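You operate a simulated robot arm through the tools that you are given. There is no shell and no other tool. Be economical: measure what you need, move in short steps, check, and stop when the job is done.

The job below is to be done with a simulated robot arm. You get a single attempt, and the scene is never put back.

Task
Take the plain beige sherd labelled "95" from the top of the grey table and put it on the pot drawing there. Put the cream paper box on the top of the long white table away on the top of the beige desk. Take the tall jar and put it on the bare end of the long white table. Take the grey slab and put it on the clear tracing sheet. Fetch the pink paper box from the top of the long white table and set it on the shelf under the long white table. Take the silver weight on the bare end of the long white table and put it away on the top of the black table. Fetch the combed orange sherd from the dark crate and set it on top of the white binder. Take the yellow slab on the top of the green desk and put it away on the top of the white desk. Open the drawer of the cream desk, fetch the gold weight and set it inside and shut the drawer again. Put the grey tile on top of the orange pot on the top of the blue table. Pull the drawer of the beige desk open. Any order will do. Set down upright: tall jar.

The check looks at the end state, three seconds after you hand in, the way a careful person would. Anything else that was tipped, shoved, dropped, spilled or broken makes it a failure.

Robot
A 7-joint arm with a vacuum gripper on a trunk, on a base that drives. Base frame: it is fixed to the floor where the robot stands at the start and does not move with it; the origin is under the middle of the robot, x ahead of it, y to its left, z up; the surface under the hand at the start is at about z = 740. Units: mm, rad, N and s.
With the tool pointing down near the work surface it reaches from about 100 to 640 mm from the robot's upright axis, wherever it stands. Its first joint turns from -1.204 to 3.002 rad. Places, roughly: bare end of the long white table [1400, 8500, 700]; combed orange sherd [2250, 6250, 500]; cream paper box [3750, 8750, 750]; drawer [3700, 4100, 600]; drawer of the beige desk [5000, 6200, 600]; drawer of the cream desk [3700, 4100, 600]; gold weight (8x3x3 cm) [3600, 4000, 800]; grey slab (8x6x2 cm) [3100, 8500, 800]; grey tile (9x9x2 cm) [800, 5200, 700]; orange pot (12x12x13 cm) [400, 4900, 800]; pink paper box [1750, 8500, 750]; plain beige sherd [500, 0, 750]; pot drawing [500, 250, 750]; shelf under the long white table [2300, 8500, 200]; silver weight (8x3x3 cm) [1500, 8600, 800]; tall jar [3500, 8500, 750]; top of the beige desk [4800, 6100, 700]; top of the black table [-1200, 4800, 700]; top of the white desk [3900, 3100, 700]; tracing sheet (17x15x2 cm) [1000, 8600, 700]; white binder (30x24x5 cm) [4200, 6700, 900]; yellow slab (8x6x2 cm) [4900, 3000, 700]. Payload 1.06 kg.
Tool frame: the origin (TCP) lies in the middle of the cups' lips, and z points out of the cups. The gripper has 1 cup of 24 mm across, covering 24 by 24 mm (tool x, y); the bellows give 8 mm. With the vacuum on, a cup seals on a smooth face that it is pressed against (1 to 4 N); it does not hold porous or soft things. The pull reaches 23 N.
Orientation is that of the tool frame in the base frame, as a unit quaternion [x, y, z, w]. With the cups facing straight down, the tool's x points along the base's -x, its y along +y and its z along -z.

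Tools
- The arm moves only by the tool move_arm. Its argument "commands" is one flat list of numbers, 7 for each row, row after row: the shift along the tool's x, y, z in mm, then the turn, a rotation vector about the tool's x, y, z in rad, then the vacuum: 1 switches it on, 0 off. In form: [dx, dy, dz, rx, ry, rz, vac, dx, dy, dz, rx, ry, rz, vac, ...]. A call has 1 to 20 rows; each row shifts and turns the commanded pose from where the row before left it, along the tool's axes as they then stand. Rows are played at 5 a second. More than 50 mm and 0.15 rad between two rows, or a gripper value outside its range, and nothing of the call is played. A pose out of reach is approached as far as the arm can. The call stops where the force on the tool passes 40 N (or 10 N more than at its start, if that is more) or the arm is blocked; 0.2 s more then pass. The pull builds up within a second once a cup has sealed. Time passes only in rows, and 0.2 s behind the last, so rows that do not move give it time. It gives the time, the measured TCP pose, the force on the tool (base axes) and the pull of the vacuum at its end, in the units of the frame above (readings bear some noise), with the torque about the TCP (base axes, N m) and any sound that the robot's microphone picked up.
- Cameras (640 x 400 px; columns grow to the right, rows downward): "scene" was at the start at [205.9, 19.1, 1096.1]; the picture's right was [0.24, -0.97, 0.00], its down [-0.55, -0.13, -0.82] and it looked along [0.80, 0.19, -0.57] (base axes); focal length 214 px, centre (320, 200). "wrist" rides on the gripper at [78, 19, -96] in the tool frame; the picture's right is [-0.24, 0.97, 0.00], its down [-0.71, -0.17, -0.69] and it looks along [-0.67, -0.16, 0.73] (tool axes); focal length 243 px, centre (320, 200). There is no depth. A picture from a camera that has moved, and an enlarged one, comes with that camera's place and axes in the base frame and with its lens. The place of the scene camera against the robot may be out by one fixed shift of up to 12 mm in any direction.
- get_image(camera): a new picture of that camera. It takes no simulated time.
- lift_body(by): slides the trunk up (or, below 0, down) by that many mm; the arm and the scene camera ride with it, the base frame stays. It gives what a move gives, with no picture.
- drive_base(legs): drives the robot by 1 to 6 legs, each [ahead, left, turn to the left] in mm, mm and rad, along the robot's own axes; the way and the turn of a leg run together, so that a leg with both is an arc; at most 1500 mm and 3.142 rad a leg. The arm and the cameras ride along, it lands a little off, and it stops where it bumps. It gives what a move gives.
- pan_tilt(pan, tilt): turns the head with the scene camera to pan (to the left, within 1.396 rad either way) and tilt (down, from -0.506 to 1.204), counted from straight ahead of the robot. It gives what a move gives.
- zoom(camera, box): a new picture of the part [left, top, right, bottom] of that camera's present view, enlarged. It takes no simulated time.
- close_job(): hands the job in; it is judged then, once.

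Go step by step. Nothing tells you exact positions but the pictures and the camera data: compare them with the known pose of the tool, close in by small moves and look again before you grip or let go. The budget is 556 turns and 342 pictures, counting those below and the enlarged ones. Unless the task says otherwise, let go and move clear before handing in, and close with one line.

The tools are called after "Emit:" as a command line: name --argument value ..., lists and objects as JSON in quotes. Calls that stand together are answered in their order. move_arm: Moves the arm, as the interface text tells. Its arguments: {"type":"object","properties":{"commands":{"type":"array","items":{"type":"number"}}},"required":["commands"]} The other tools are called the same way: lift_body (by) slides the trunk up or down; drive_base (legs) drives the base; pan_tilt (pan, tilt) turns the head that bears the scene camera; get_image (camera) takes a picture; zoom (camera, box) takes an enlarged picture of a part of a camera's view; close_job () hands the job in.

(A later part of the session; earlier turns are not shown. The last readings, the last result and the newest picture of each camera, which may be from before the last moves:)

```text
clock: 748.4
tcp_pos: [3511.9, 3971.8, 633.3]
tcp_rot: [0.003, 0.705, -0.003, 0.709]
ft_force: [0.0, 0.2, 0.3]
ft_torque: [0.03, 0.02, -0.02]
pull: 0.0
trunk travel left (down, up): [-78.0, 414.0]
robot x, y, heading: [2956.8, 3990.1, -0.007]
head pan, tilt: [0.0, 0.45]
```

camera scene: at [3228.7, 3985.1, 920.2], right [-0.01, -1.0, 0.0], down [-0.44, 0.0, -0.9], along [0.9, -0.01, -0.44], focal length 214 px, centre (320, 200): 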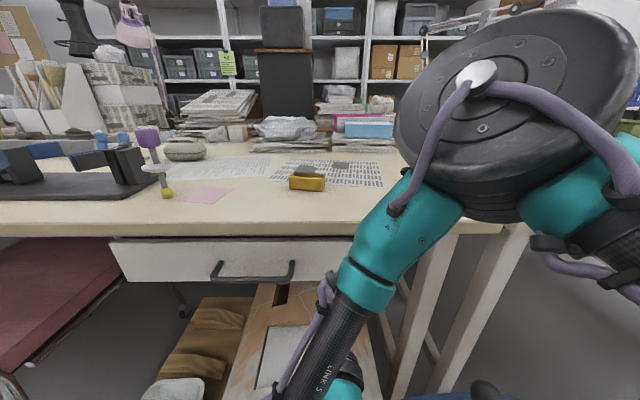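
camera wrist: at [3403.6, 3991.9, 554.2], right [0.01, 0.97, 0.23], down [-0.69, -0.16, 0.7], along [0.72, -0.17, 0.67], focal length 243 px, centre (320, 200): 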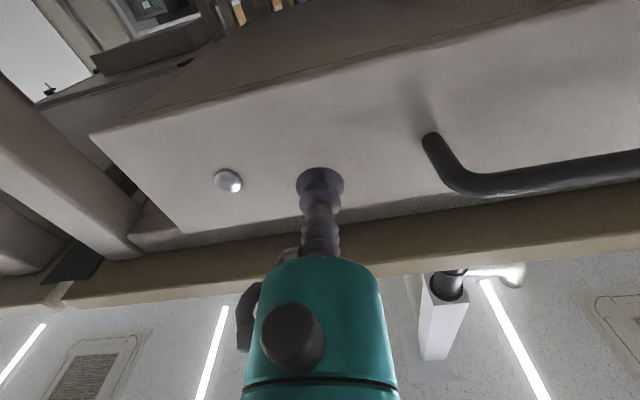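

Emit:
move_arm --commands '[0, 0, 4, 0, 0, 0, 1, 0, 0, 4, 0, 0, 0, 1, 0, 0, 0, 0, 0, 0, 1]'

Emit:
get_image --camera "wrist"

```text
clock: 749.2
tcp_pos: [3520.7, 3971.4, 634.0]
tcp_rot: [0.003, 0.705, -0.003, 0.709]
ft_force: [-0.2, 0.3, -1.0]
ft_torque: [0.0, -0.01, 0.04]
pull: 0.0
trunk travel left (down, up): [-78.0, 414.0]
robot x, y, heading: [2957.8, 3989.1, -0.002]
head pan, tilt: [0.0, 0.45]
```

```text
160 pictures are left
camera wrist: at [3425.4, 3992.6, 554.1], right [0.01, 0.97, 0.23], down [-0.69, -0.16, 0.7], along [0.72, -0.17, 0.67], focal length 243 px, centre (320, 200)
```

wrist: 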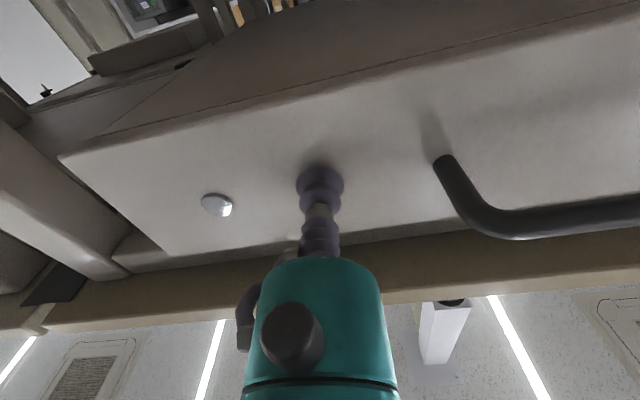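

Shadow shows it's close now.

Emit:
move_arm --commands '[0, 0, 4, 0, 0, 0, 1, 0, 0, 4, 0, 0, 0, 1, 0, 0, 0, 0, 0, 0, 1]'

```text
clock: 750.0
tcp_pos: [3527.6, 3972.1, 633.6]
tcp_rot: [0.003, 0.705, -0.004, 0.709]
ft_force: [-15.9, 0.6, 1.0]
ft_torque: [0.24, 0.07, 0.11]
pull: 23.7
trunk travel left (down, up): [-78.0, 414.0]
robot x, y, heading: [2957.1, 3986.6, -0.012]
head pan, tilt: [0.0, 0.45]
```

Sealed. Pulling the drawer open with the base.

Emit:
drive_base --legs '[[-60, 0, 0]]'

Emit:
drive_base --legs '[[-80, 0, 0]]'

Emit:
drive_base --legs '[[-80, 0, 0]]'

Emit:
get_image --camera "wrist"

```text
clock: 751.0
tcp_pos: [3468.7, 3971.5, 634.6]
tcp_rot: [0.003, 0.705, -0.004, 0.709]
ft_force: [-0.8, -1.7, 0.3]
ft_torque: [-0.18, 0.06, 0.11]
pull: 22.6
trunk travel left (down, up): [-78.0, 414.0]
robot x, y, heading: [2898.9, 3987.1, -0.013]
head pan, tilt: [0.0, 0.45]
```

```text
clock: 752.0
tcp_pos: [3387.5, 3972.2, 632.2]
tcp_rot: [0.004, 0.705, -0.005, 0.709]
ft_force: [-0.9, -1.5, 0.5]
ft_torque: [-0.14, 0.06, 0.1]
pull: 23.1
trunk travel left (down, up): [-78.0, 414.0]
robot x, y, heading: [2815.0, 3988.1, -0.014]
head pan, tilt: [0.0, 0.45]
```

```text
clock: 753.1
tcp_pos: [3306.8, 3972.6, 632.7]
tcp_rot: [0.004, 0.706, -0.005, 0.708]
ft_force: [-0.7, 0.4, 0.0]
ft_torque: [-0.13, 0.05, 0.12]
pull: 23.4
trunk travel left (down, up): [-78.0, 414.0]
robot x, y, heading: [2738.2, 3990.3, -0.011]
head pan, tilt: [0.0, 0.45]
```

```text
159 pictures are left
camera wrist: at [3212.5, 3992.7, 554.1], right [0.01, 0.97, 0.23], down [-0.69, -0.16, 0.7], along [0.72, -0.17, 0.67], focal length 243 px, centre (320, 200)
```

wrist: 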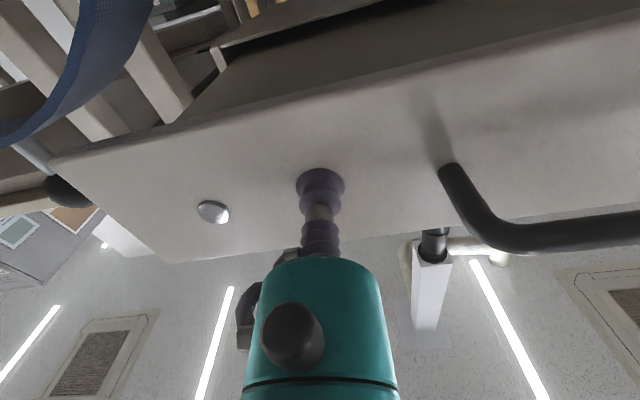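

Drawer open 220 mm. Releasing and backing off, then raising to see inside.

Emit:
move_arm --commands '[0, 0, 0, 0, 0, 0, 0, 0, 0, 0, 0, 0, 0, 0, 0, 0, 0, 0, 0, 0, 0, 0, 0, -5, 0, 0, 0, 0]'

Emit:
drive_base --legs '[[-150, 0, 0]]'

Emit:
lift_body --by 190

Emit:
move_arm --commands '[-40, 0, 0, 0, 0, 0, 0, -30, 0, 0, 0, 0, 0, 0, 0, 0, 0, 0, 0.1428, 0, 0, 0, 0, 0, 0, 0.1428, 0, 0, 0, 0, 0, 0, 0.1428, 0, 0, 0, 0, 0, 0, 0.1428, 0, 0, 0, 0, 0, 0, 0.1428, 0, 0, 0, 0, 0, 0, 0.1428, 0, 0, 0, 0, 0, 0, 0.1428, 0, 0, 0, 0, 0, 0, 0.1428, 0, 0, 0, 0, 0, 0, 0.1428, 0, 0, 0, 0, 0, 0, 0.1428, 0, 0, 0, 0, 0, 0, 0.1428, 0, 0, 30, 0, -30, 0, 0, 0, 0, 30, 0, -30, 0, 0, 0, 0, 30, 0, -30, 0, 0, 0, 0]'

Emit:
get_image --camera "scene"

Emit:
get_image --camera "wrist"

```text
clock: 754.1
tcp_pos: [3303.1, 3972.8, 634.0]
tcp_rot: [0.004, 0.705, -0.006, 0.709]
ft_force: [-0.5, 0.4, -0.3]
ft_torque: [0.02, 0.0, 0.01]
pull: 0.0
trunk travel left (down, up): [-78.0, 414.0]
robot x, y, heading: [2739.6, 3992.4, -0.014]
head pan, tilt: [0.0, 0.45]
```

```text
clock: 755.5
tcp_pos: [3153.8, 3975.3, 633.9]
tcp_rot: [0.003, 0.706, -0.005, 0.709]
ft_force: [-0.2, 0.6, -0.8]
ft_torque: [-0.02, 0.01, 0.01]
pull: 0.0
trunk travel left (down, up): [-78.0, 414.0]
robot x, y, heading: [2585.1, 3992.3, -0.011]
head pan, tilt: [0.0, 0.45]
```

```text
clock: 757.6
tcp_pos: [3153.5, 3975.5, 822.1]
tcp_rot: [0.003, 0.705, -0.005, 0.709]
ft_force: [-0.2, -0.3, 0.2]
ft_torque: [0.01, 0.01, 0.0]
pull: 0.0
trunk travel left (down, up): [-268.0, 224.0]
robot x, y, heading: [2587.9, 3991.5, -0.003]
head pan, tilt: [0.0, 0.45]
```

```text
clock: 761.0
tcp_pos: [3063.8, 3978.4, 983.2]
tcp_rot: [0.007, 1.0, -0.002, 0.002]
ft_force: [-0.4, -0.5, -0.1]
ft_torque: [0.0, 0.02, -0.03]
pull: 0.1
trunk travel left (down, up): [-268.0, 224.0]
robot x, y, heading: [2583.8, 3993.6, -0.01]
head pan, tilt: [0.0, 0.45]
```

```text
158 pictures are left
camera scene: at [2795.8, 3989.2, 1127.9], right [-0.01, -1.0, 0.0], down [-0.43, 0.0, -0.9], along [0.9, -0.01, -0.43], focal length 214 px, centre (320, 200)
```

scene: 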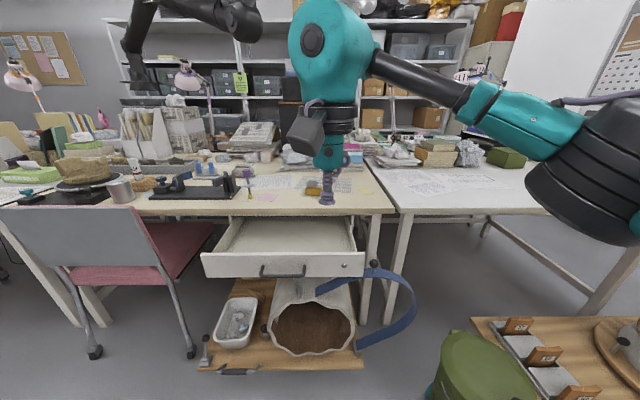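

```text
157 pictures are left
camera wrist: at [2985.4, 3998.8, 1077.3], right [0.25, 0.97, 0.0], down [0.7, -0.18, 0.69], along [0.67, -0.17, -0.72], focal length 243 px, centre (320, 200)
```

wrist: 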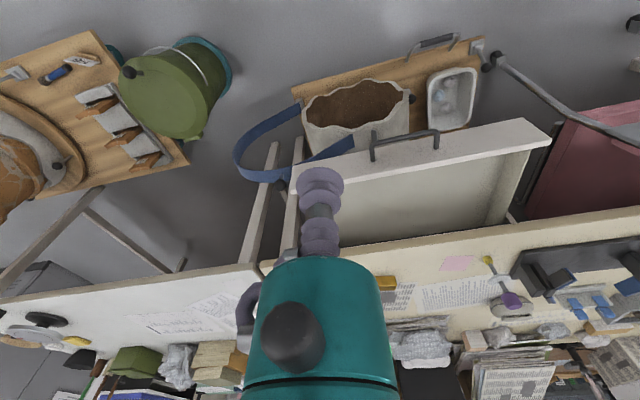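

The drawer is open and empty. Driving closer to reach the gold weight near [3610, 4012].

Emit:
drive_base --legs '[[300, 15, 0.01], [100, 0, 0]]'

Emit:
get_image --camera "wrist"

Emit:
get_image --camera "scene"

```text
clock: 763.8
tcp_pos: [3465.3, 3995.6, 982.9]
tcp_rot: [0.0, 1.0, -0.001, 0.004]
ft_force: [0.0, 0.0, -0.2]
ft_torque: [-0.01, 0.01, 0.0]
pull: 0.0
trunk travel left (down, up): [-268.0, 224.0]
robot x, y, heading: [2988.9, 4005.0, 0.002]
head pan, tilt: [0.0, 0.45]
```

```text
156 pictures are left
camera wrist: at [3386.9, 4016.1, 1076.7], right [0.24, 0.97, 0.0], down [0.7, -0.17, 0.69], along [0.67, -0.16, -0.72], focal length 243 px, centre (320, 200)
```

wrist: 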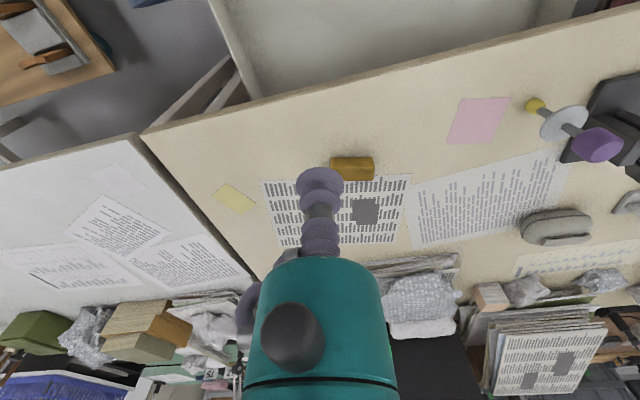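

```text
155 pictures are left
camera scene: at [3197.3, 4004.5, 1127.8], right [0.0, -1.0, 0.0], down [-0.44, 0.0, -0.9], along [0.9, 0.0, -0.44], focal length 214 px, centre (320, 200)
```

scene: 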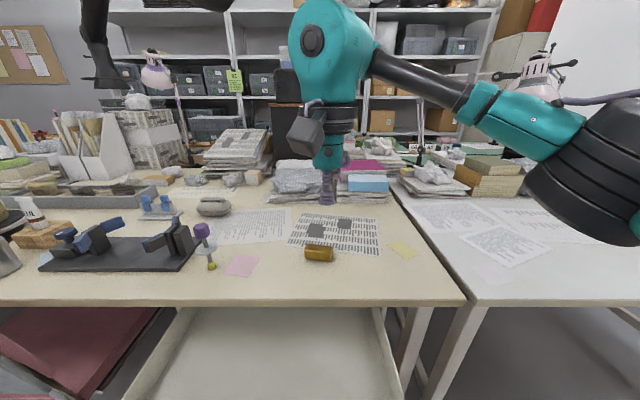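

Gold weight ≈[3612, 4013]. Approaching.

Emit:
move_arm --commands '[-37, 4, 28, 0, 0, 0, 0, -37, 4, 28, 0, 0, 0, 0, -37, 4, 28, 0, 0, 0, 0, -30, 4, 28, 0, 0, 0, 0, 0, 0, 30, 0, 0, 0, 0]'

Emit:
zoom --camera "wrist" --box '[240, 60, 400, 220]'

```text
clock: 765.0
tcp_pos: [3606.6, 4012.4, 840.7]
tcp_rot: [0.0, 1.0, -0.002, 0.003]
ft_force: [0.1, -0.1, -0.9]
ft_torque: [-0.01, -0.01, 0.0]
pull: 0.0
trunk travel left (down, up): [-268.0, 224.0]
robot x, y, heading: [2992.7, 4005.9, -0.002]
head pan, tilt: [0.0, 0.45]
```

```text
2.50 times, centred on (320, 140) of wrist
camera zoom: at [3527.7, 4031.6, 934.8], right [0.24, 0.97, 0.0], down [0.7, -0.17, 0.69], along [0.67, -0.16, -0.72], focal length 606 px, centre (320, 350)
```

zoom: 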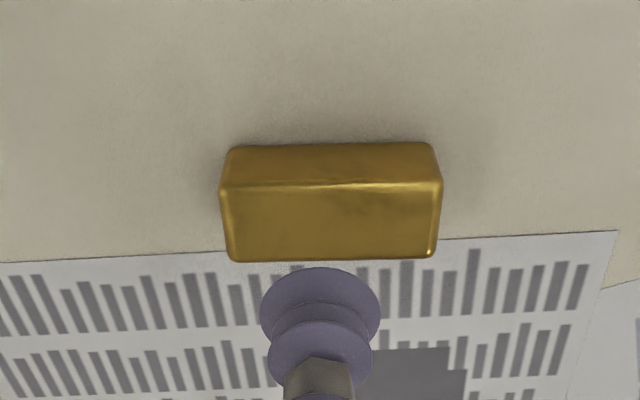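

Top face centre is at ≈[3628, 4011]; nudging the base 25 mm closer.

Emit:
drive_base --legs '[[22, 0, 0]]'

Emit:
move_arm --commands '[0, -1, 30, 0, 0, 0, 1, 0, 0, 30, 0, 0, 0, 1, 0, 0, 6, 0, 0, 0, 1, 0, 0, 4, 0, 0, 0, 1, 0, 0, 0, 0, 0, 0, 1]'

```text
clock: 765.8
tcp_pos: [3629.2, 4010.9, 840.6]
tcp_rot: [0.001, 1.0, 0.0, 0.003]
ft_force: [0.6, -0.5, 0.2]
ft_torque: [-0.02, -0.04, -0.01]
pull: 0.2
trunk travel left (down, up): [-268.0, 224.0]
robot x, y, heading: [3009.8, 4006.4, -0.001]
head pan, tilt: [0.0, 0.45]
```

```text
clock: 767.0
tcp_pos: [3628.1, 4011.3, 770.4]
tcp_rot: [0.002, 1.0, -0.001, 0.003]
ft_force: [0.1, -0.5, -0.2]
ft_torque: [0.04, 0.03, 0.01]
pull: 22.3
trunk travel left (down, up): [-268.0, 224.0]
robot x, y, heading: [3005.9, 4007.3, 0.002]
head pan, tilt: [0.0, 0.45]
```

Sealed. Lifting and moving back over the open drawer.

Emit:
move_arm --commands '[0, 0, -10, 0, 0, 0, 1, 0, 0, -35, 0, 0, 0, 1, 15, 0, -35, 0, 0, 0, 1, 35, 5, -20, 0, 0, 0, 1, 40, 5, 0, 0, 0, 0, 1, 40, 10, 0, 0, 0, 0, 1, 40, 10, 0, 0, 0, 0, 1, 40, 10, 0, 0, 0, 0, 1, 20, 5, 0, 0, 0, 0, 1, 0, 0, 0, 0, 0, 0, 1]'

Emit:
get_image --camera "wrist"

Emit:
pan_tilt --pan 0 --tilt 0.8

Emit:
get_image --camera "scene"

```text
clock: 769.2
tcp_pos: [3397.0, 4057.6, 867.5]
tcp_rot: [0.001, 1.0, -0.002, 0.002]
ft_force: [-0.4, 0.0, -3.8]
ft_torque: [0.01, 0.01, 0.0]
pull: 23.6
trunk travel left (down, up): [-268.0, 224.0]
robot x, y, heading: [3008.4, 4002.8, -0.001]
head pan, tilt: [0.0, 0.45]
```

```text
153 pictures are left
camera wrist: at [3318.9, 4076.8, 962.4], right [0.24, 0.97, 0.0], down [0.7, -0.17, 0.69], along [0.67, -0.17, -0.72], focal length 243 px, centre (320, 200)
```

wrist: 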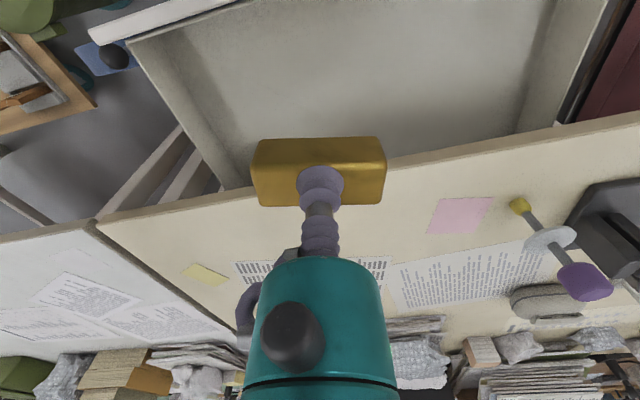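

```text
clock: 770.0
tcp_pos: [3397.8, 4056.4, 868.3]
tcp_rot: [0.001, 1.0, -0.001, 0.003]
ft_force: [-0.1, -1.3, -3.9]
ft_torque: [0.01, 0.0, 0.02]
pull: 22.9
trunk travel left (down, up): [-268.0, 224.0]
robot x, y, heading: [3013.5, 4004.1, 0.004]
head pan, tilt: [0.0, 0.799]
```

```text
152 pictures are left
camera scene: at [3207.6, 4004.6, 1097.5], right [0.0, -1.0, 0.0], down [-0.72, 0.0, -0.7], along [0.7, 0.0, -0.72], focal length 214 px, centre (320, 200)
```

scene: 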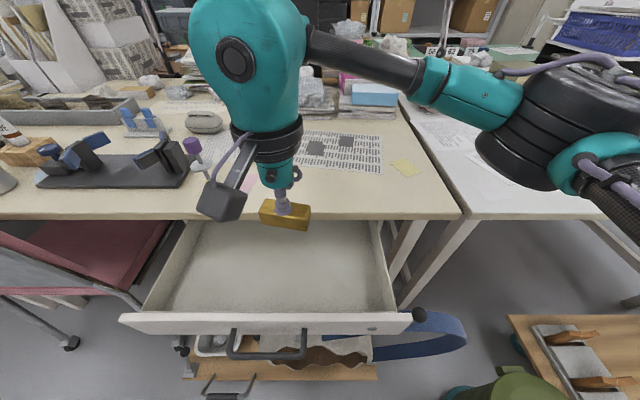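

Good position over the drawer. Lowering into it.

Emit:
move_arm --commands '[-8, 0, 40, 0, 0, 0, 1, 0, 0, 40, 0, 0, 0, 1, 0, 0, 40, 0, 0, 0, 1, 0, 0, 40, 0, 0, 0, 1, 0, 0, 30, 0, 0, 0, 1, 0, 0, 0, 0, 0, 0, 1]'

Emit:
get_image --camera "wrist"

Emit:
get_image --camera "scene"

```text
clock: 771.4
tcp_pos: [3405.1, 4056.0, 681.2]
tcp_rot: [0.002, 1.0, -0.002, 0.003]
ft_force: [0.0, -0.1, -3.7]
ft_torque: [0.02, 0.0, -0.01]
pull: 23.4
trunk travel left (down, up): [-268.0, 224.0]
robot x, y, heading: [3009.9, 4005.5, 0.002]
head pan, tilt: [0.0, 0.799]
```

```text
151 pictures are left
camera wrist: at [3327.1, 4075.5, 774.8], right [0.24, 0.97, 0.0], down [0.7, -0.17, 0.69], along [0.67, -0.16, -0.72], focal length 243 px, centre (320, 200)
```

wrist: 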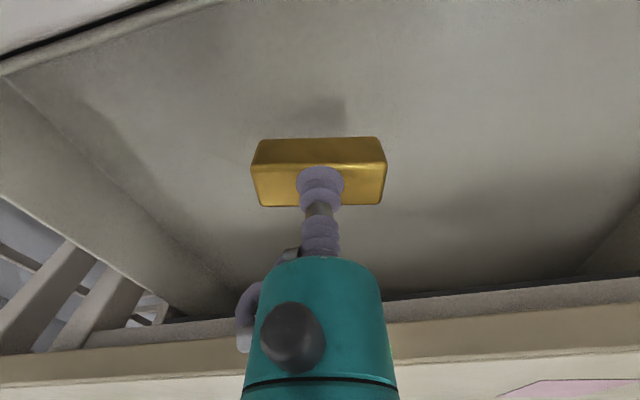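

```text
150 pictures are left
camera scene: at [3207.5, 4004.6, 1097.4], right [0.0, -1.0, 0.0], down [-0.72, 0.0, -0.7], along [0.7, 0.0, -0.72], focal length 214 px, centre (320, 200)
```

scene: 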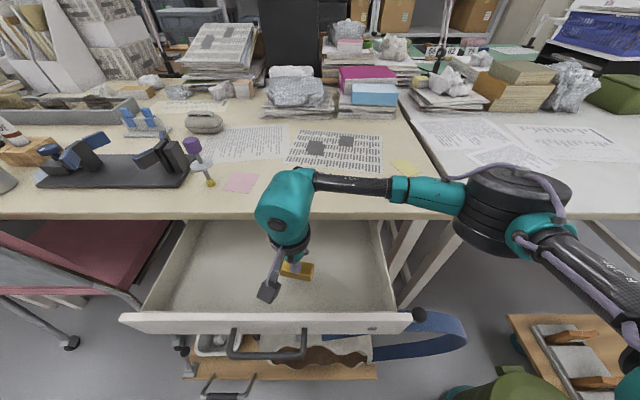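

Emit:
move_arm --commands '[0, 0, 20, 0, 0, 0, 1, 0, 0, 15, 0, 0, 0, 1, 0, 0, 5, 0, 0, 0, 1, 0, 0, 0, 0, 0, 0, 1]'

```text
clock: 772.4
tcp_pos: [3406.3, 4056.0, 641.1]
tcp_rot: [0.002, 1.0, -0.001, 0.004]
ft_force: [1.2, -4.4, 16.2]
ft_torque: [0.03, 0.04, -0.06]
pull: 23.1
trunk travel left (down, up): [-268.0, 224.0]
robot x, y, heading: [3010.5, 4006.7, 0.001]
head pan, tilt: [0.0, 0.799]
```

Contact with the drawer floor. Releasing and rising.

Emit:
move_arm --commands '[0, 0, -2, 0, 0, 0, 0, 0, 0, 0, 0, 0, 0, 0, 0, 0, 0, 0, 0, 0, 0, 0, 0, -5, 0, 0, 0, 0, 0, 0, -30, 0, 0, 0, 0, 0, 0, -45, 0, 0, 0, 0, 0, 0, -45, 0, 0, 0, 0, 0, 0, -45, 0, 0, 0, 0, 0, 0, -45, 0, 0, 0, 0, 0, 0, -45, 0, 0, 0, 0]'

Emit:
get_image --camera "scene"

```text
clock: 774.6
tcp_pos: [3403.5, 4057.1, 901.4]
tcp_rot: [0.0, 1.0, -0.001, 0.003]
ft_force: [-0.2, -0.1, 0.6]
ft_torque: [0.03, -0.01, -0.03]
pull: 0.1
trunk travel left (down, up): [-268.0, 224.0]
robot x, y, heading: [3015.0, 4004.9, -0.001]
head pan, tilt: [0.0, 0.799]
```

```text
149 pictures are left
camera scene: at [3207.3, 4004.6, 1097.5], right [0.0, -1.0, 0.0], down [-0.72, 0.0, -0.7], along [0.7, 0.0, -0.72], focal length 214 px, centre (320, 200)
```

scene: 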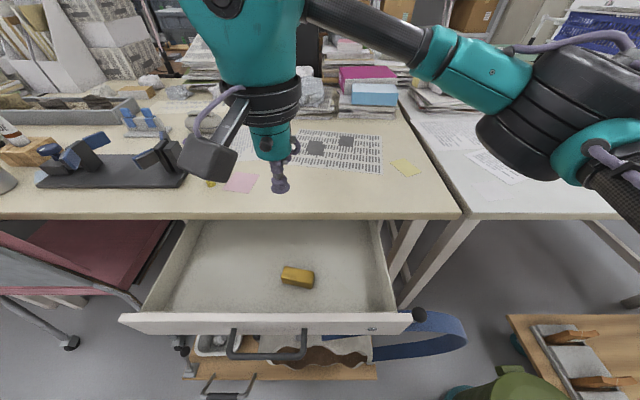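

Gold weight is in the drawer. Backing off and turning the tool horizontal to push the drawer shut.

Emit:
drive_base --legs '[[-430, -20, 0]]'

Emit:
move_arm --commands '[-35, -20, 10, 0, 0, 0, 0, -35, -20, 10, 0, 0, 0, 0, -35, -20, 10, 0, 0, 0, 0, 0, 0, 0, 0, -0.1428, 0, 0, 0, 0, 0, 0, -0.1428, 0, 0, 0, 0, 0, 0, -0.1428, 0, 0, 0, 0, 0, 0, -0.1428, 0, 0, 0, 0, 0, 0, -0.1428, 0, 0, 0, 0, 0, 0, -0.1428, 0, 0, 0, 0, 0, 0, -0.1428, 0, 0, 0, 0, 0, 0, -0.1428, 0, 0, 0, 0, 0, 0, -0.1428, 0, 0, 0, 0, 0, 0, -0.1428, 0, 0, 0, 0, 0, 0, -0.1428, 0, 0]'

Emit:
lift_body --by -190

Emit:
get_image --camera "wrist"

```text
clock: 777.2
tcp_pos: [2974.1, 4036.4, 901.0]
tcp_rot: [0.003, 1.0, -0.002, 0.003]
ft_force: [-0.3, 0.2, 0.3]
ft_torque: [0.01, -0.02, 0.0]
pull: 0.0
trunk travel left (down, up): [-268.0, 224.0]
robot x, y, heading: [2583.3, 3986.2, 0.002]
head pan, tilt: [0.0, 0.799]
```

```text
clock: 780.2
tcp_pos: [3078.4, 3974.7, 872.7]
tcp_rot: [0.001, 0.704, -0.003, 0.71]
ft_force: [0.0, -0.2, -0.8]
ft_torque: [0.0, -0.04, -0.01]
pull: 0.0
trunk travel left (down, up): [-268.0, 224.0]
robot x, y, heading: [2578.9, 3986.3, -0.006]
head pan, tilt: [0.0, 0.799]
```

```text
clock: 782.3
tcp_pos: [3079.7, 3974.8, 682.4]
tcp_rot: [0.001, 0.705, -0.003, 0.709]
ft_force: [0.1, -1.2, 0.4]
ft_torque: [0.04, 0.01, -0.01]
pull: 0.0
trunk travel left (down, up): [-78.0, 414.0]
robot x, y, heading: [2584.4, 3984.3, 0.0]
head pan, tilt: [0.0, 0.799]
```

```text
148 pictures are left
camera wrist: at [2984.2, 3995.3, 602.7], right [0.0, 0.97, 0.23], down [-0.69, -0.17, 0.7], along [0.72, -0.16, 0.67], focal length 243 px, centre (320, 200)
```

wrist: 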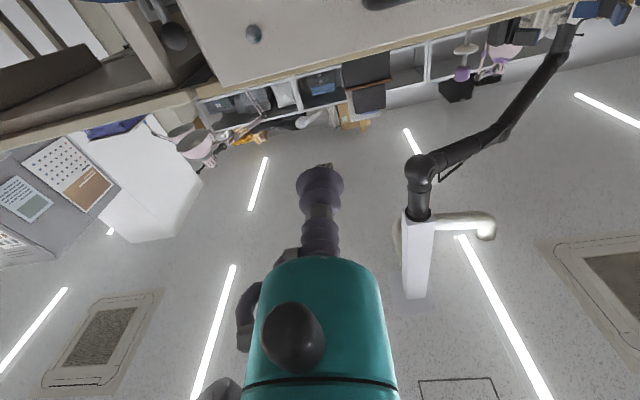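

Lower ~50 mm and approach the face.

Emit:
move_arm --commands '[25, 0, 0, 0, 0, 0, 0, 24, 0, 0, 0, 0, 0, 0]'

Emit:
drive_base --legs '[[200, 0, 0]]'

Emit:
get_image --camera "wrist"

```text
clock: 782.9
tcp_pos: [3079.1, 3975.2, 631.6]
tcp_rot: [0.002, 0.705, -0.003, 0.709]
ft_force: [0.2, -1.3, -0.4]
ft_torque: [-0.02, -0.01, -0.01]
pull: 0.1
trunk travel left (down, up): [-78.0, 414.0]
robot x, y, heading: [2579.6, 3985.2, -0.002]
head pan, tilt: [0.0, 0.799]
```

```text
clock: 784.5
tcp_pos: [3280.1, 3975.9, 634.0]
tcp_rot: [0.001, 0.706, -0.002, 0.709]
ft_force: [0.1, -0.7, 0.0]
ft_torque: [0.03, -0.03, 0.01]
pull: 0.0
trunk travel left (down, up): [-78.0, 414.0]
robot x, y, heading: [2782.1, 3987.1, 0.002]
head pan, tilt: [0.0, 0.799]
```

```text
147 pictures are left
camera wrist: at [3184.7, 3995.5, 553.6], right [0.0, 0.97, 0.23], down [-0.69, -0.17, 0.7], along [0.72, -0.16, 0.67], focal length 243 px, centre (320, 200)
```

wrist: 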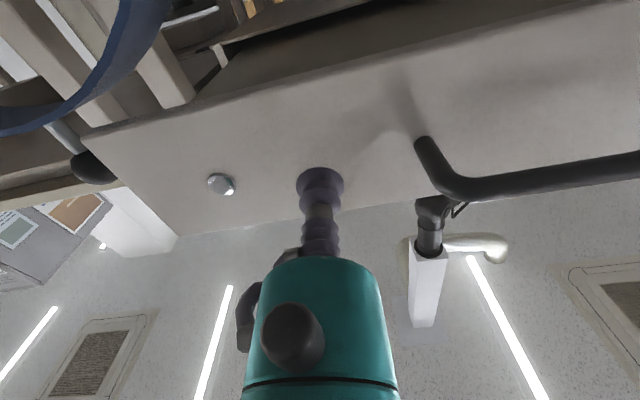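

Pushing the drawer shut with the base, then finishing with the arm.

Emit:
drive_base --legs '[[60, 0, 0]]'

Emit:
drive_base --legs '[[60, 0, 0]]'

Emit:
drive_base --legs '[[60, 0, 0]]'

Emit:
get_image --camera "wrist"

```text
clock: 785.5
tcp_pos: [3338.8, 3976.7, 633.2]
tcp_rot: [0.0, 0.706, -0.002, 0.709]
ft_force: [-0.1, -0.8, 0.2]
ft_torque: [-0.01, 0.0, -0.03]
pull: 0.0
trunk travel left (down, up): [-78.0, 414.0]
robot x, y, heading: [2839.3, 3986.9, -0.0]
head pan, tilt: [0.0, 0.799]
```

```text
clock: 786.5
tcp_pos: [3400.5, 3975.4, 632.9]
tcp_rot: [0.002, 0.705, -0.003, 0.709]
ft_force: [0.1, -0.5, -0.6]
ft_torque: [0.0, -0.02, 0.02]
pull: 0.1
trunk travel left (down, up): [-78.0, 414.0]
robot x, y, heading: [2901.8, 3989.3, -0.009]
head pan, tilt: [0.0, 0.799]
```

```text
clock: 787.4
tcp_pos: [3458.5, 3975.2, 633.0]
tcp_rot: [0.0, 0.705, -0.002, 0.709]
ft_force: [-0.2, -0.3, -0.3]
ft_torque: [0.02, 0.02, 0.02]
pull: 0.1
trunk travel left (down, up): [-78.0, 414.0]
robot x, y, heading: [2959.2, 3985.1, -0.004]
head pan, tilt: [0.0, 0.799]
```

```text
146 pictures are left
camera wrist: at [3363.0, 3994.9, 553.6], right [0.0, 0.97, 0.23], down [-0.69, -0.17, 0.7], along [0.72, -0.16, 0.67], focal length 243 px, centre (320, 200)
```

wrist: 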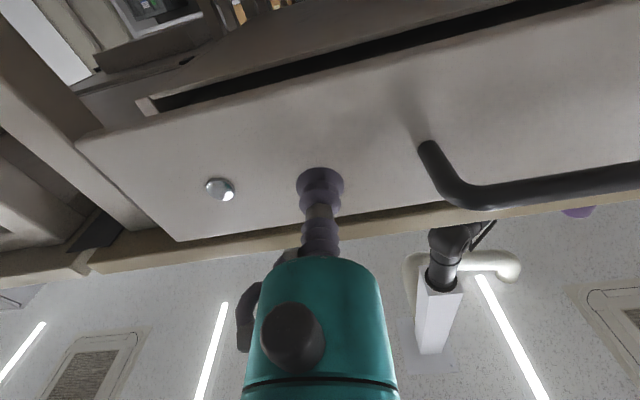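

It's sliding in. Finishing with the arm.

Emit:
move_arm --commands '[0, 0, 8, 0, 0, 0, 0, 0, 0, 8, 0, 0, 0, 0, 0, 0, 8, 0, 0, 0, 0, 0, 0, 8, 0, 0, 0, 0, 0, 0, 8, 0, 0, 0, 0, 0, 0, 8, 0, 0, 0, 0, 0, 0, 6, 0, 0, 0, 0, 0, 0, 6, 0, 0, 0, 0, 0, 0, 0, 0, 0, 0, 0]'

Emit:
get_image --camera "wrist"

```text
clock: 789.4
tcp_pos: [3516.8, 3974.1, 635.5]
tcp_rot: [0.001, 0.705, -0.003, 0.71]
ft_force: [0.4, 0.0, 0.2]
ft_torque: [-0.01, -0.01, 0.02]
pull: 0.0
trunk travel left (down, up): [-78.0, 414.0]
robot x, y, heading: [2957.9, 3989.7, -0.005]
head pan, tilt: [0.0, 0.799]
```

```text
145 pictures are left
camera wrist: at [3423.2, 3994.1, 554.1], right [0.0, 0.97, 0.23], down [-0.69, -0.17, 0.7], along [0.72, -0.16, 0.67], focal length 243 px, centre (320, 200)
```

wrist: 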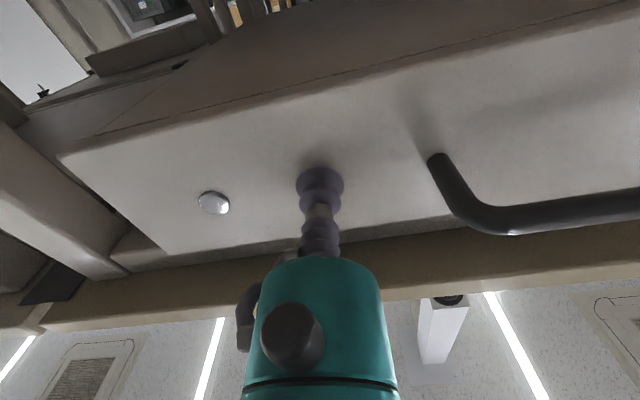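

Emit:
move_arm --commands '[0, 0, 5, 0, 0, 0, 0, 0, 0, 4, 0, 0, 0, 0, 0, 0, 3, 0, 0, 0, 0, 0, 0, 0, 0, 0, 0, 0]'

```text
clock: 790.4
tcp_pos: [3529.6, 3975.0, 634.2]
tcp_rot: [0.001, 0.706, -0.003, 0.709]
ft_force: [-3.2, -0.6, -1.6]
ft_torque: [-0.04, -0.06, 0.02]
pull: 0.0
trunk travel left (down, up): [-78.0, 414.0]
robot x, y, heading: [2957.4, 3986.5, 0.0]
head pan, tilt: [0.0, 0.799]
```

Push a little more, then back away and verify.

Emit:
move_arm --commands '[0, 0, 3, 0, 0, 0, 0, 0, 0, 2, 0, 0, 0, 0, 0, 0, 0, 0, 0, 0, 0]'

Emit:
move_arm --commands '[0, 0, -10, 0, 0, 0, 0, 0, 0, -20, 0, 0, 0, 0]'

Emit:
drive_base --legs '[[-380, 0, 0]]'

Emit:
lift_body --by 190

Emit:
pan_tilt --pan 0.1 --tilt 0.45

Emit:
get_image --camera "scene"

```text
clock: 791.2
tcp_pos: [3534.3, 3975.0, 633.6]
tcp_rot: [0.001, 0.705, -0.002, 0.71]
ft_force: [-11.1, -0.2, 2.9]
ft_torque: [0.07, 0.13, 0.01]
pull: 0.1
trunk travel left (down, up): [-78.0, 414.0]
robot x, y, heading: [2960.2, 3987.5, -0.004]
head pan, tilt: [0.0, 0.799]
```

```text
clock: 791.8
tcp_pos: [3505.1, 3975.7, 633.1]
tcp_rot: [0.001, 0.705, -0.002, 0.709]
ft_force: [0.0, 0.4, 0.2]
ft_torque: [0.03, 0.03, -0.07]
pull: 0.2
trunk travel left (down, up): [-78.0, 414.0]
robot x, y, heading: [2960.6, 3987.8, -0.002]
head pan, tilt: [0.0, 0.799]
```

```text
clock: 794.2
tcp_pos: [3128.9, 3977.6, 633.5]
tcp_rot: [0.0, 0.706, -0.001, 0.709]
ft_force: [0.5, 0.3, 0.9]
ft_torque: [0.01, 0.03, 0.02]
pull: 0.0
trunk travel left (down, up): [-78.0, 414.0]
robot x, y, heading: [2583.0, 3987.8, 0.001]
head pan, tilt: [0.0, 0.799]
```

```text
clock: 796.3
tcp_pos: [3129.4, 3977.1, 823.2]
tcp_rot: [0.0, 0.705, -0.001, 0.709]
ft_force: [0.1, 0.3, 0.2]
ft_torque: [0.0, -0.02, -0.01]
pull: 0.0
trunk travel left (down, up): [-268.0, 224.0]
robot x, y, heading: [2582.4, 3989.9, 0.001]
head pan, tilt: [0.0, 0.799]
```

```text
clock: 797.1
tcp_pos: [3128.6, 3976.9, 823.4]
tcp_rot: [0.0, 0.705, -0.002, 0.709]
ft_force: [-0.6, 0.4, -0.3]
ft_torque: [0.02, 0.01, 0.01]
pull: 0.0
trunk travel left (down, up): [-268.0, 224.0]
robot x, y, heading: [2585.4, 3989.1, -0.0]
head pan, tilt: [0.099, 0.45]
```

```text
144 pictures are left
camera scene: at [2791.1, 3994.1, 1127.8], right [0.1, -1.0, 0.0], down [-0.43, -0.04, -0.9], along [0.9, 0.09, -0.44], focal length 214 px, centre (320, 200)
```

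scene: 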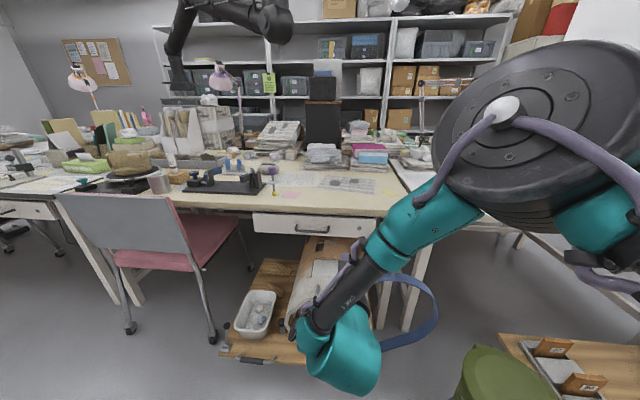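

Drawer is shut. Tool down again, then north to the dark crate.

Emit:
move_arm --commands '[-40, 0, 0, 0, 0, 0, 0, -30, 0, 0, 0, 0, 0, 0, 0, 0, 0, 0, 0.1428, 0, 0, 0, 0, 0, 0, 0.1428, 0, 0, 0, 0, 0, 0, 0.1428, 0, 0, 0, 0, 0, 0, 0.1428, 0, 0, 0, 0, 0, 0, 0.1428, 0, 0, 0, 0, 0, 0, 0.1428, 0, 0, 0, 0, 0, 0, 0.1428, 0, 0, 0, 0, 0, 0, 0.1428, 0, 0, 0, 0, 0, 0, 0.1428, 0, 0, 0, 0, 0, 0, 0.1428, 0, 0, 0, 0, 0, 0, 0.1428, 0, 0, 30, 0, -30, 0, 0, 0, 0, 30, 0, -30, 0, 0, 0, 0, 30, 0, -30, 0, 0, 0, 0]'

Emit:
drive_base --legs '[[-330, 0, 0], [0, 0, 1.571], [1350, 0, 0]]'

Emit:
pan_tilt --pan 0 --tilt 0.5

Emit:
get_image --camera "scene"

```text
clock: 800.5
tcp_pos: [3038.5, 3976.5, 982.2]
tcp_rot: [0.002, 1.0, 0.0, 0.003]
ft_force: [0.3, 0.2, -0.1]
ft_torque: [-0.01, 0.03, 0.02]
pull: 0.1
trunk travel left (down, up): [-268.0, 224.0]
robot x, y, heading: [2585.4, 3984.2, -0.002]
head pan, tilt: [0.099, 0.45]
```

```text
clock: 812.8
tcp_pos: [2277.7, 5780.7, 981.9]
tcp_rot: [-0.701, 0.713, 0.002, 0.003]
ft_force: [-0.3, 0.0, -0.4]
ft_torque: [-0.01, 0.0, 0.0]
pull: 0.0
trunk travel left (down, up): [-268.0, 224.0]
robot x, y, heading: [2261.4, 5327.2, 1.557]
head pan, tilt: [0.099, 0.45]
```

```text
clock: 813.5
tcp_pos: [2277.3, 5781.2, 984.1]
tcp_rot: [-0.701, 0.713, 0.001, 0.002]
ft_force: [-0.7, -0.8, 0.0]
ft_torque: [-0.01, 0.01, -0.02]
pull: 0.1
trunk travel left (down, up): [-268.0, 224.0]
robot x, y, heading: [2260.3, 5326.5, 1.558]
head pan, tilt: [0.0, 0.499]
```

```text
143 pictures are left
camera scene: at [2271.4, 5523.4, 1123.4], right [1.0, -0.01, 0.0], down [-0.01, -0.48, -0.88], along [0.01, 0.88, -0.48], focal length 214 px, centre (320, 200)
```

scene: 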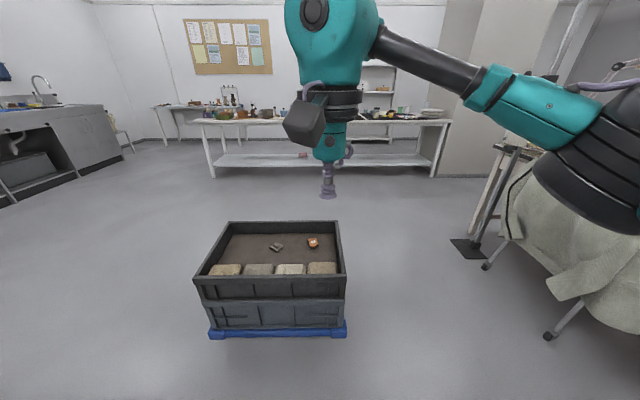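

The crate stands on a blue dolly; the orange sherd is near its east side. I'll approach from the east, facing west.

Emit:
drive_base --legs '[[0, -560, 0], [1040, 0, 0], [0, 0, 1.58]]'

Emit:
pan_tilt --pan 0 --tilt 0.8

Emit:
get_image --camera "scene"

Emit:
get_image --camera "wrist"

```text
clock: 827.7
tcp_pos: [2388.1, 6374.9, 982.5]
tcp_rot: [1.0, -0.01, -0.002, -0.002]
ft_force: [-0.8, -0.6, -0.4]
ft_torque: [0.0, -0.02, -0.04]
pull: 0.0
trunk travel left (down, up): [-268.0, 224.0]
robot x, y, heading: [2841.6, 6355.3, 3.12]
head pan, tilt: [0.0, 0.499]
```

```text
clock: 828.5
tcp_pos: [2388.0, 6375.4, 982.5]
tcp_rot: [1.0, -0.01, -0.002, -0.001]
ft_force: [0.3, -1.0, -1.1]
ft_torque: [-0.02, -0.01, 0.02]
pull: 0.1
trunk travel left (down, up): [-268.0, 224.0]
robot x, y, heading: [2844.1, 6356.2, 3.128]
head pan, tilt: [0.0, 0.799]
```

```text
142 pictures are left
camera scene: at [2661.8, 6358.2, 1097.5], right [0.02, 1.0, 0.0], down [0.72, -0.01, -0.7], along [-0.7, 0.01, -0.72], focal length 214 px, centre (320, 200)
```

scene: 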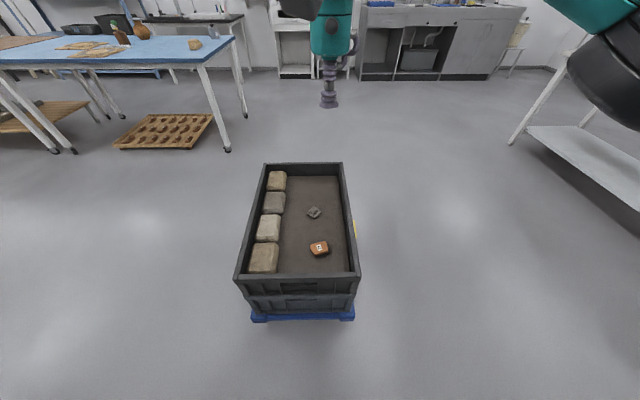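

```text
141 pictures are left
camera wrist: at [2466.5, 6354.8, 1076.6], right [-0.25, -0.97, 0.0], down [-0.7, 0.18, 0.69], along [-0.67, 0.18, -0.72], focal length 243 px, centre (320, 200)
```

wrist: 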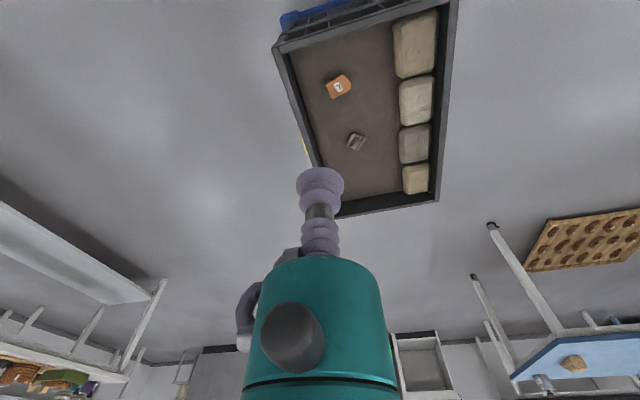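

Sherd at ≈[2220, 6368, 369] inside the crate. Driving closer and lowering the trunk.

Emit:
drive_base --legs '[[115, 0, 0.01]]'

Emit:
lift_body --by -230

Emit:
get_image --camera "wrist"

Emit:
get_image --camera "scene"

```text
clock: 829.7
tcp_pos: [2275.6, 6372.2, 982.5]
tcp_rot: [1.0, -0.005, -0.002, -0.002]
ft_force: [-0.1, -1.2, -0.1]
ft_torque: [0.01, 0.0, -0.03]
pull: 0.0
trunk travel left (down, up): [-268.0, 224.0]
robot x, y, heading: [2731.3, 6358.1, 3.133]
head pan, tilt: [0.0, 0.799]
```

```text
clock: 832.1
tcp_pos: [2274.7, 6371.7, 752.8]
tcp_rot: [1.0, -0.005, -0.004, -0.001]
ft_force: [-0.1, -0.4, 0.5]
ft_torque: [-0.03, 0.02, 0.04]
pull: 0.0
trunk travel left (down, up): [-38.0, 454.0]
robot x, y, heading: [2727.4, 6355.4, 3.135]
head pan, tilt: [0.0, 0.799]
```

```text
140 pictures are left
camera wrist: at [2354.1, 6352.3, 846.8], right [-0.24, -0.97, 0.0], down [-0.7, 0.18, 0.69], along [-0.67, 0.17, -0.72], focal length 243 px, centre (320, 200)
```

wrist: 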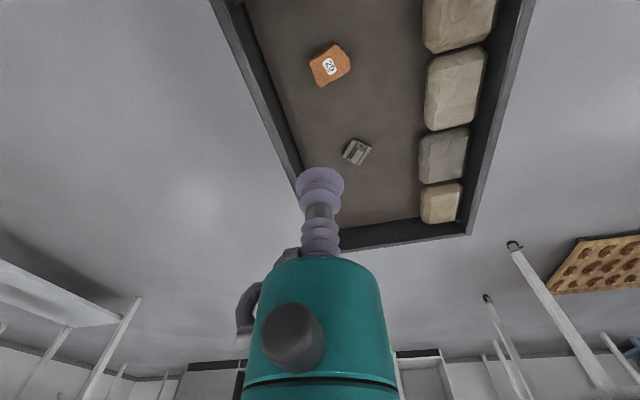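

```text
139 pictures are left
camera scene: at [2474.5, 6358.2, 850.0], right [0.01, 1.0, 0.0], down [0.72, -0.01, -0.7], along [-0.7, 0.01, -0.72], focal length 214 px, centre (320, 200)
```

scene: 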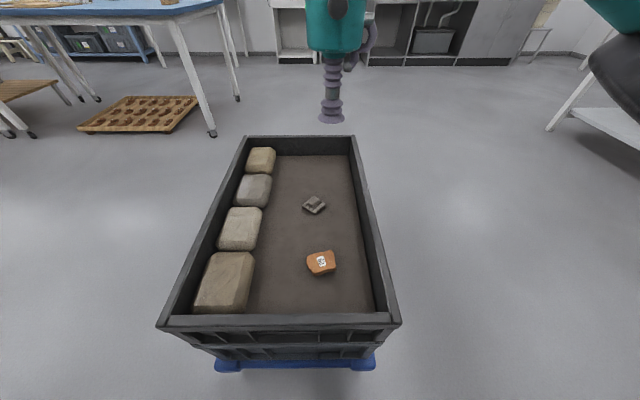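

Moving down to z≈570 above the sherd for a closer look.

Emit:
move_arm --commands '[-5, 0, 45, 0, 0, 0, 0, -5, 0, 45, 0, 0, 0, 0, -5, 0, 45, 0, 0, 0, 0, -5, 0, 45, 0, 0, 0, 0]'

Emit:
get_image --camera "wrist"

Emit:
get_image --camera "scene"

```text
clock: 833.1
tcp_pos: [2255.1, 6371.1, 572.1]
tcp_rot: [1.0, -0.005, -0.004, -0.001]
ft_force: [0.1, -0.2, -0.1]
ft_torque: [-0.03, 0.02, 0.02]
pull: 0.0
trunk travel left (down, up): [-38.0, 454.0]
robot x, y, heading: [2726.2, 6358.9, 3.137]
head pan, tilt: [0.0, 0.799]
```

```text
138 pictures are left
camera wrist: at [2332.8, 6351.7, 666.5], right [-0.24, -0.97, 0.0], down [-0.7, 0.18, 0.69], along [-0.67, 0.17, -0.72], focal length 243 px, centre (320, 200)
```

wrist: 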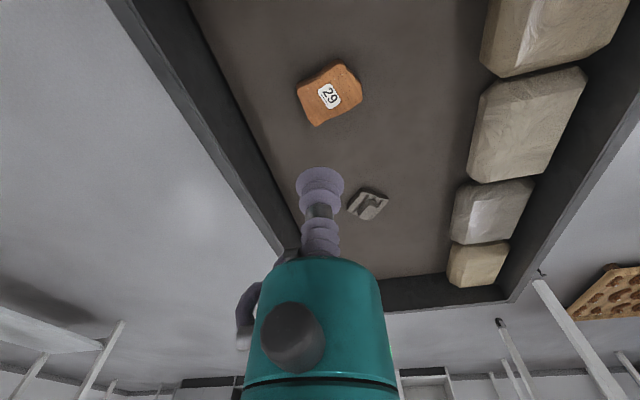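

```text
137 pictures are left
camera scene: at [2474.5, 6358.1, 850.0], right [0.01, 1.0, 0.0], down [0.72, -0.01, -0.7], along [-0.7, 0.01, -0.72], focal length 214 px, centre (320, 200)
```

scene: 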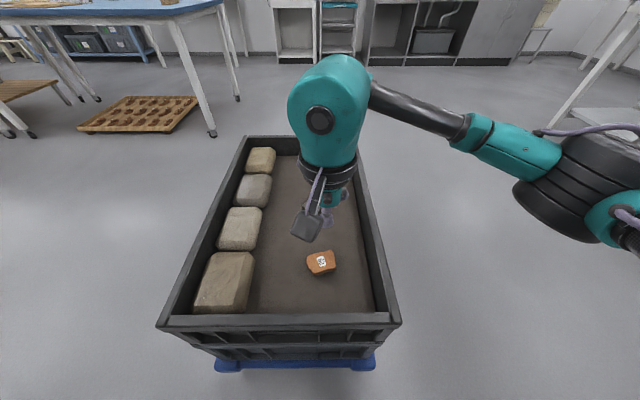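

Emit:
move_arm --commands '[-10, 2, 40, 0, 0, 0, 0, -8, 2, 40, 0, 0, 0, 0]'

Emit:
get_image --camera "wrist"

```text
clock: 833.7
tcp_pos: [2235.5, 6368.1, 493.2]
tcp_rot: [1.0, -0.005, -0.003, 0.0]
ft_force: [-0.1, 1.6, 0.1]
ft_torque: [-0.02, -0.03, 0.02]
pull: 0.1
trunk travel left (down, up): [-38.0, 454.0]
robot x, y, heading: [2727.7, 6359.4, 3.135]
head pan, tilt: [0.0, 0.799]
```

```text
136 pictures are left
camera wrist: at [2314.2, 6348.1, 588.0], right [-0.24, -0.97, 0.0], down [-0.7, 0.18, 0.69], along [-0.67, 0.17, -0.72], focal length 243 px, centre (320, 200)
```

wrist: 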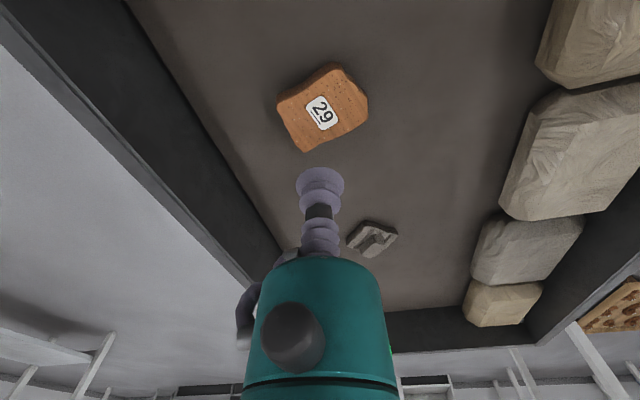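

Sherd top ≈[2236, 6365, 400]. Descending with vacuum.

Emit:
move_arm --commands '[0, 3, 40, 0, 0, 0, 1, 0, 0, 38, 0, 0, 0, 1, 0, 0, 6, 0, 0, 0, 1, 0, 0, 4, 0, 0, 0, 1, 0, 0, 0, 0, 0, 0, 1]'

```text
clock: 834.7
tcp_pos: [2232.6, 6365.8, 411.6]
tcp_rot: [1.0, -0.005, -0.006, 0.003]
ft_force: [2.4, 2.6, 14.4]
ft_torque: [-0.08, 0.0, 0.04]
pull: 22.9
trunk travel left (down, up): [-38.0, 454.0]
robot x, y, heading: [2731.6, 6356.9, 3.134]
head pan, tilt: [0.0, 0.799]
stopped in row 4: the force on the tool passed its limit at 45 N (the readings are from after the stop); the commanded pose is now the measured one
```

Sealed (a bit firmly). Lifting straight up out of the crate.

Emit:
move_arm --commands '[0, 0, -5, 0, 0, 0, 1, 0, 0, -30, 0, 0, 0, 1, 0, 0, -45, 0, 0, 0, 1, 0, 0, -45, 0, 0, 0, 1, 0, 0, -45, 0, 0, 0, 1, 0, 0, -45, 0, 0, 0, 1, 0, 0, -45, 0, 0, 0, 1]'

Emit:
lift_body --by 230

Emit:
get_image --camera "wrist"

Emit:
get_image --camera "scene"

```text
clock: 836.3
tcp_pos: [2234.3, 6365.6, 669.3]
tcp_rot: [1.0, -0.006, -0.004, 0.001]
ft_force: [-0.4, 0.0, -0.7]
ft_torque: [0.03, 0.04, 0.03]
pull: 23.3
trunk travel left (down, up): [-38.0, 454.0]
robot x, y, heading: [2731.3, 6358.6, 3.136]
head pan, tilt: [0.0, 0.799]
```

```text
clock: 838.7
tcp_pos: [2235.2, 6366.1, 898.0]
tcp_rot: [1.0, -0.006, -0.004, 0.002]
ft_force: [0.9, 0.0, -0.8]
ft_torque: [0.02, -0.02, 0.04]
pull: 22.7
trunk travel left (down, up): [-268.0, 224.0]
robot x, y, heading: [2730.1, 6360.3, 3.133]
head pan, tilt: [0.0, 0.799]
```

```text
135 pictures are left
camera wrist: at [2314.4, 6347.4, 992.5], right [-0.25, -0.97, 0.0], down [-0.7, 0.18, 0.69], along [-0.67, 0.17, -0.72], focal length 243 px, centre (320, 200)
```

wrist: 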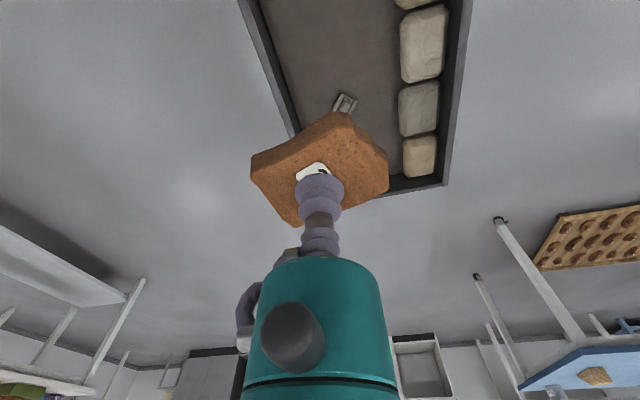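

```text
134 pictures are left
camera scene: at [2549.1, 6357.9, 1097.4], right [0.01, 1.0, 0.0], down [0.72, -0.01, -0.7], along [-0.7, 0.01, -0.72], focal length 214 px, centre (320, 200)
```

scene: 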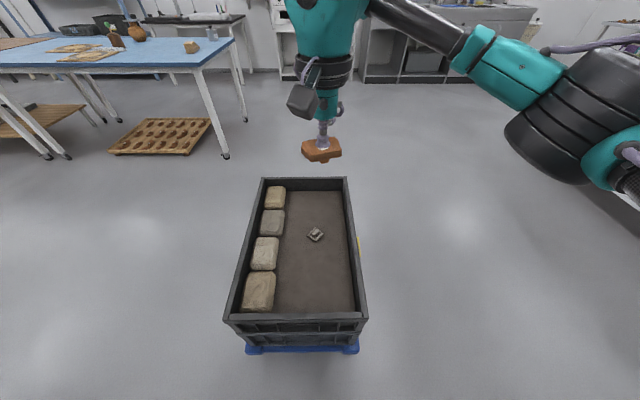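

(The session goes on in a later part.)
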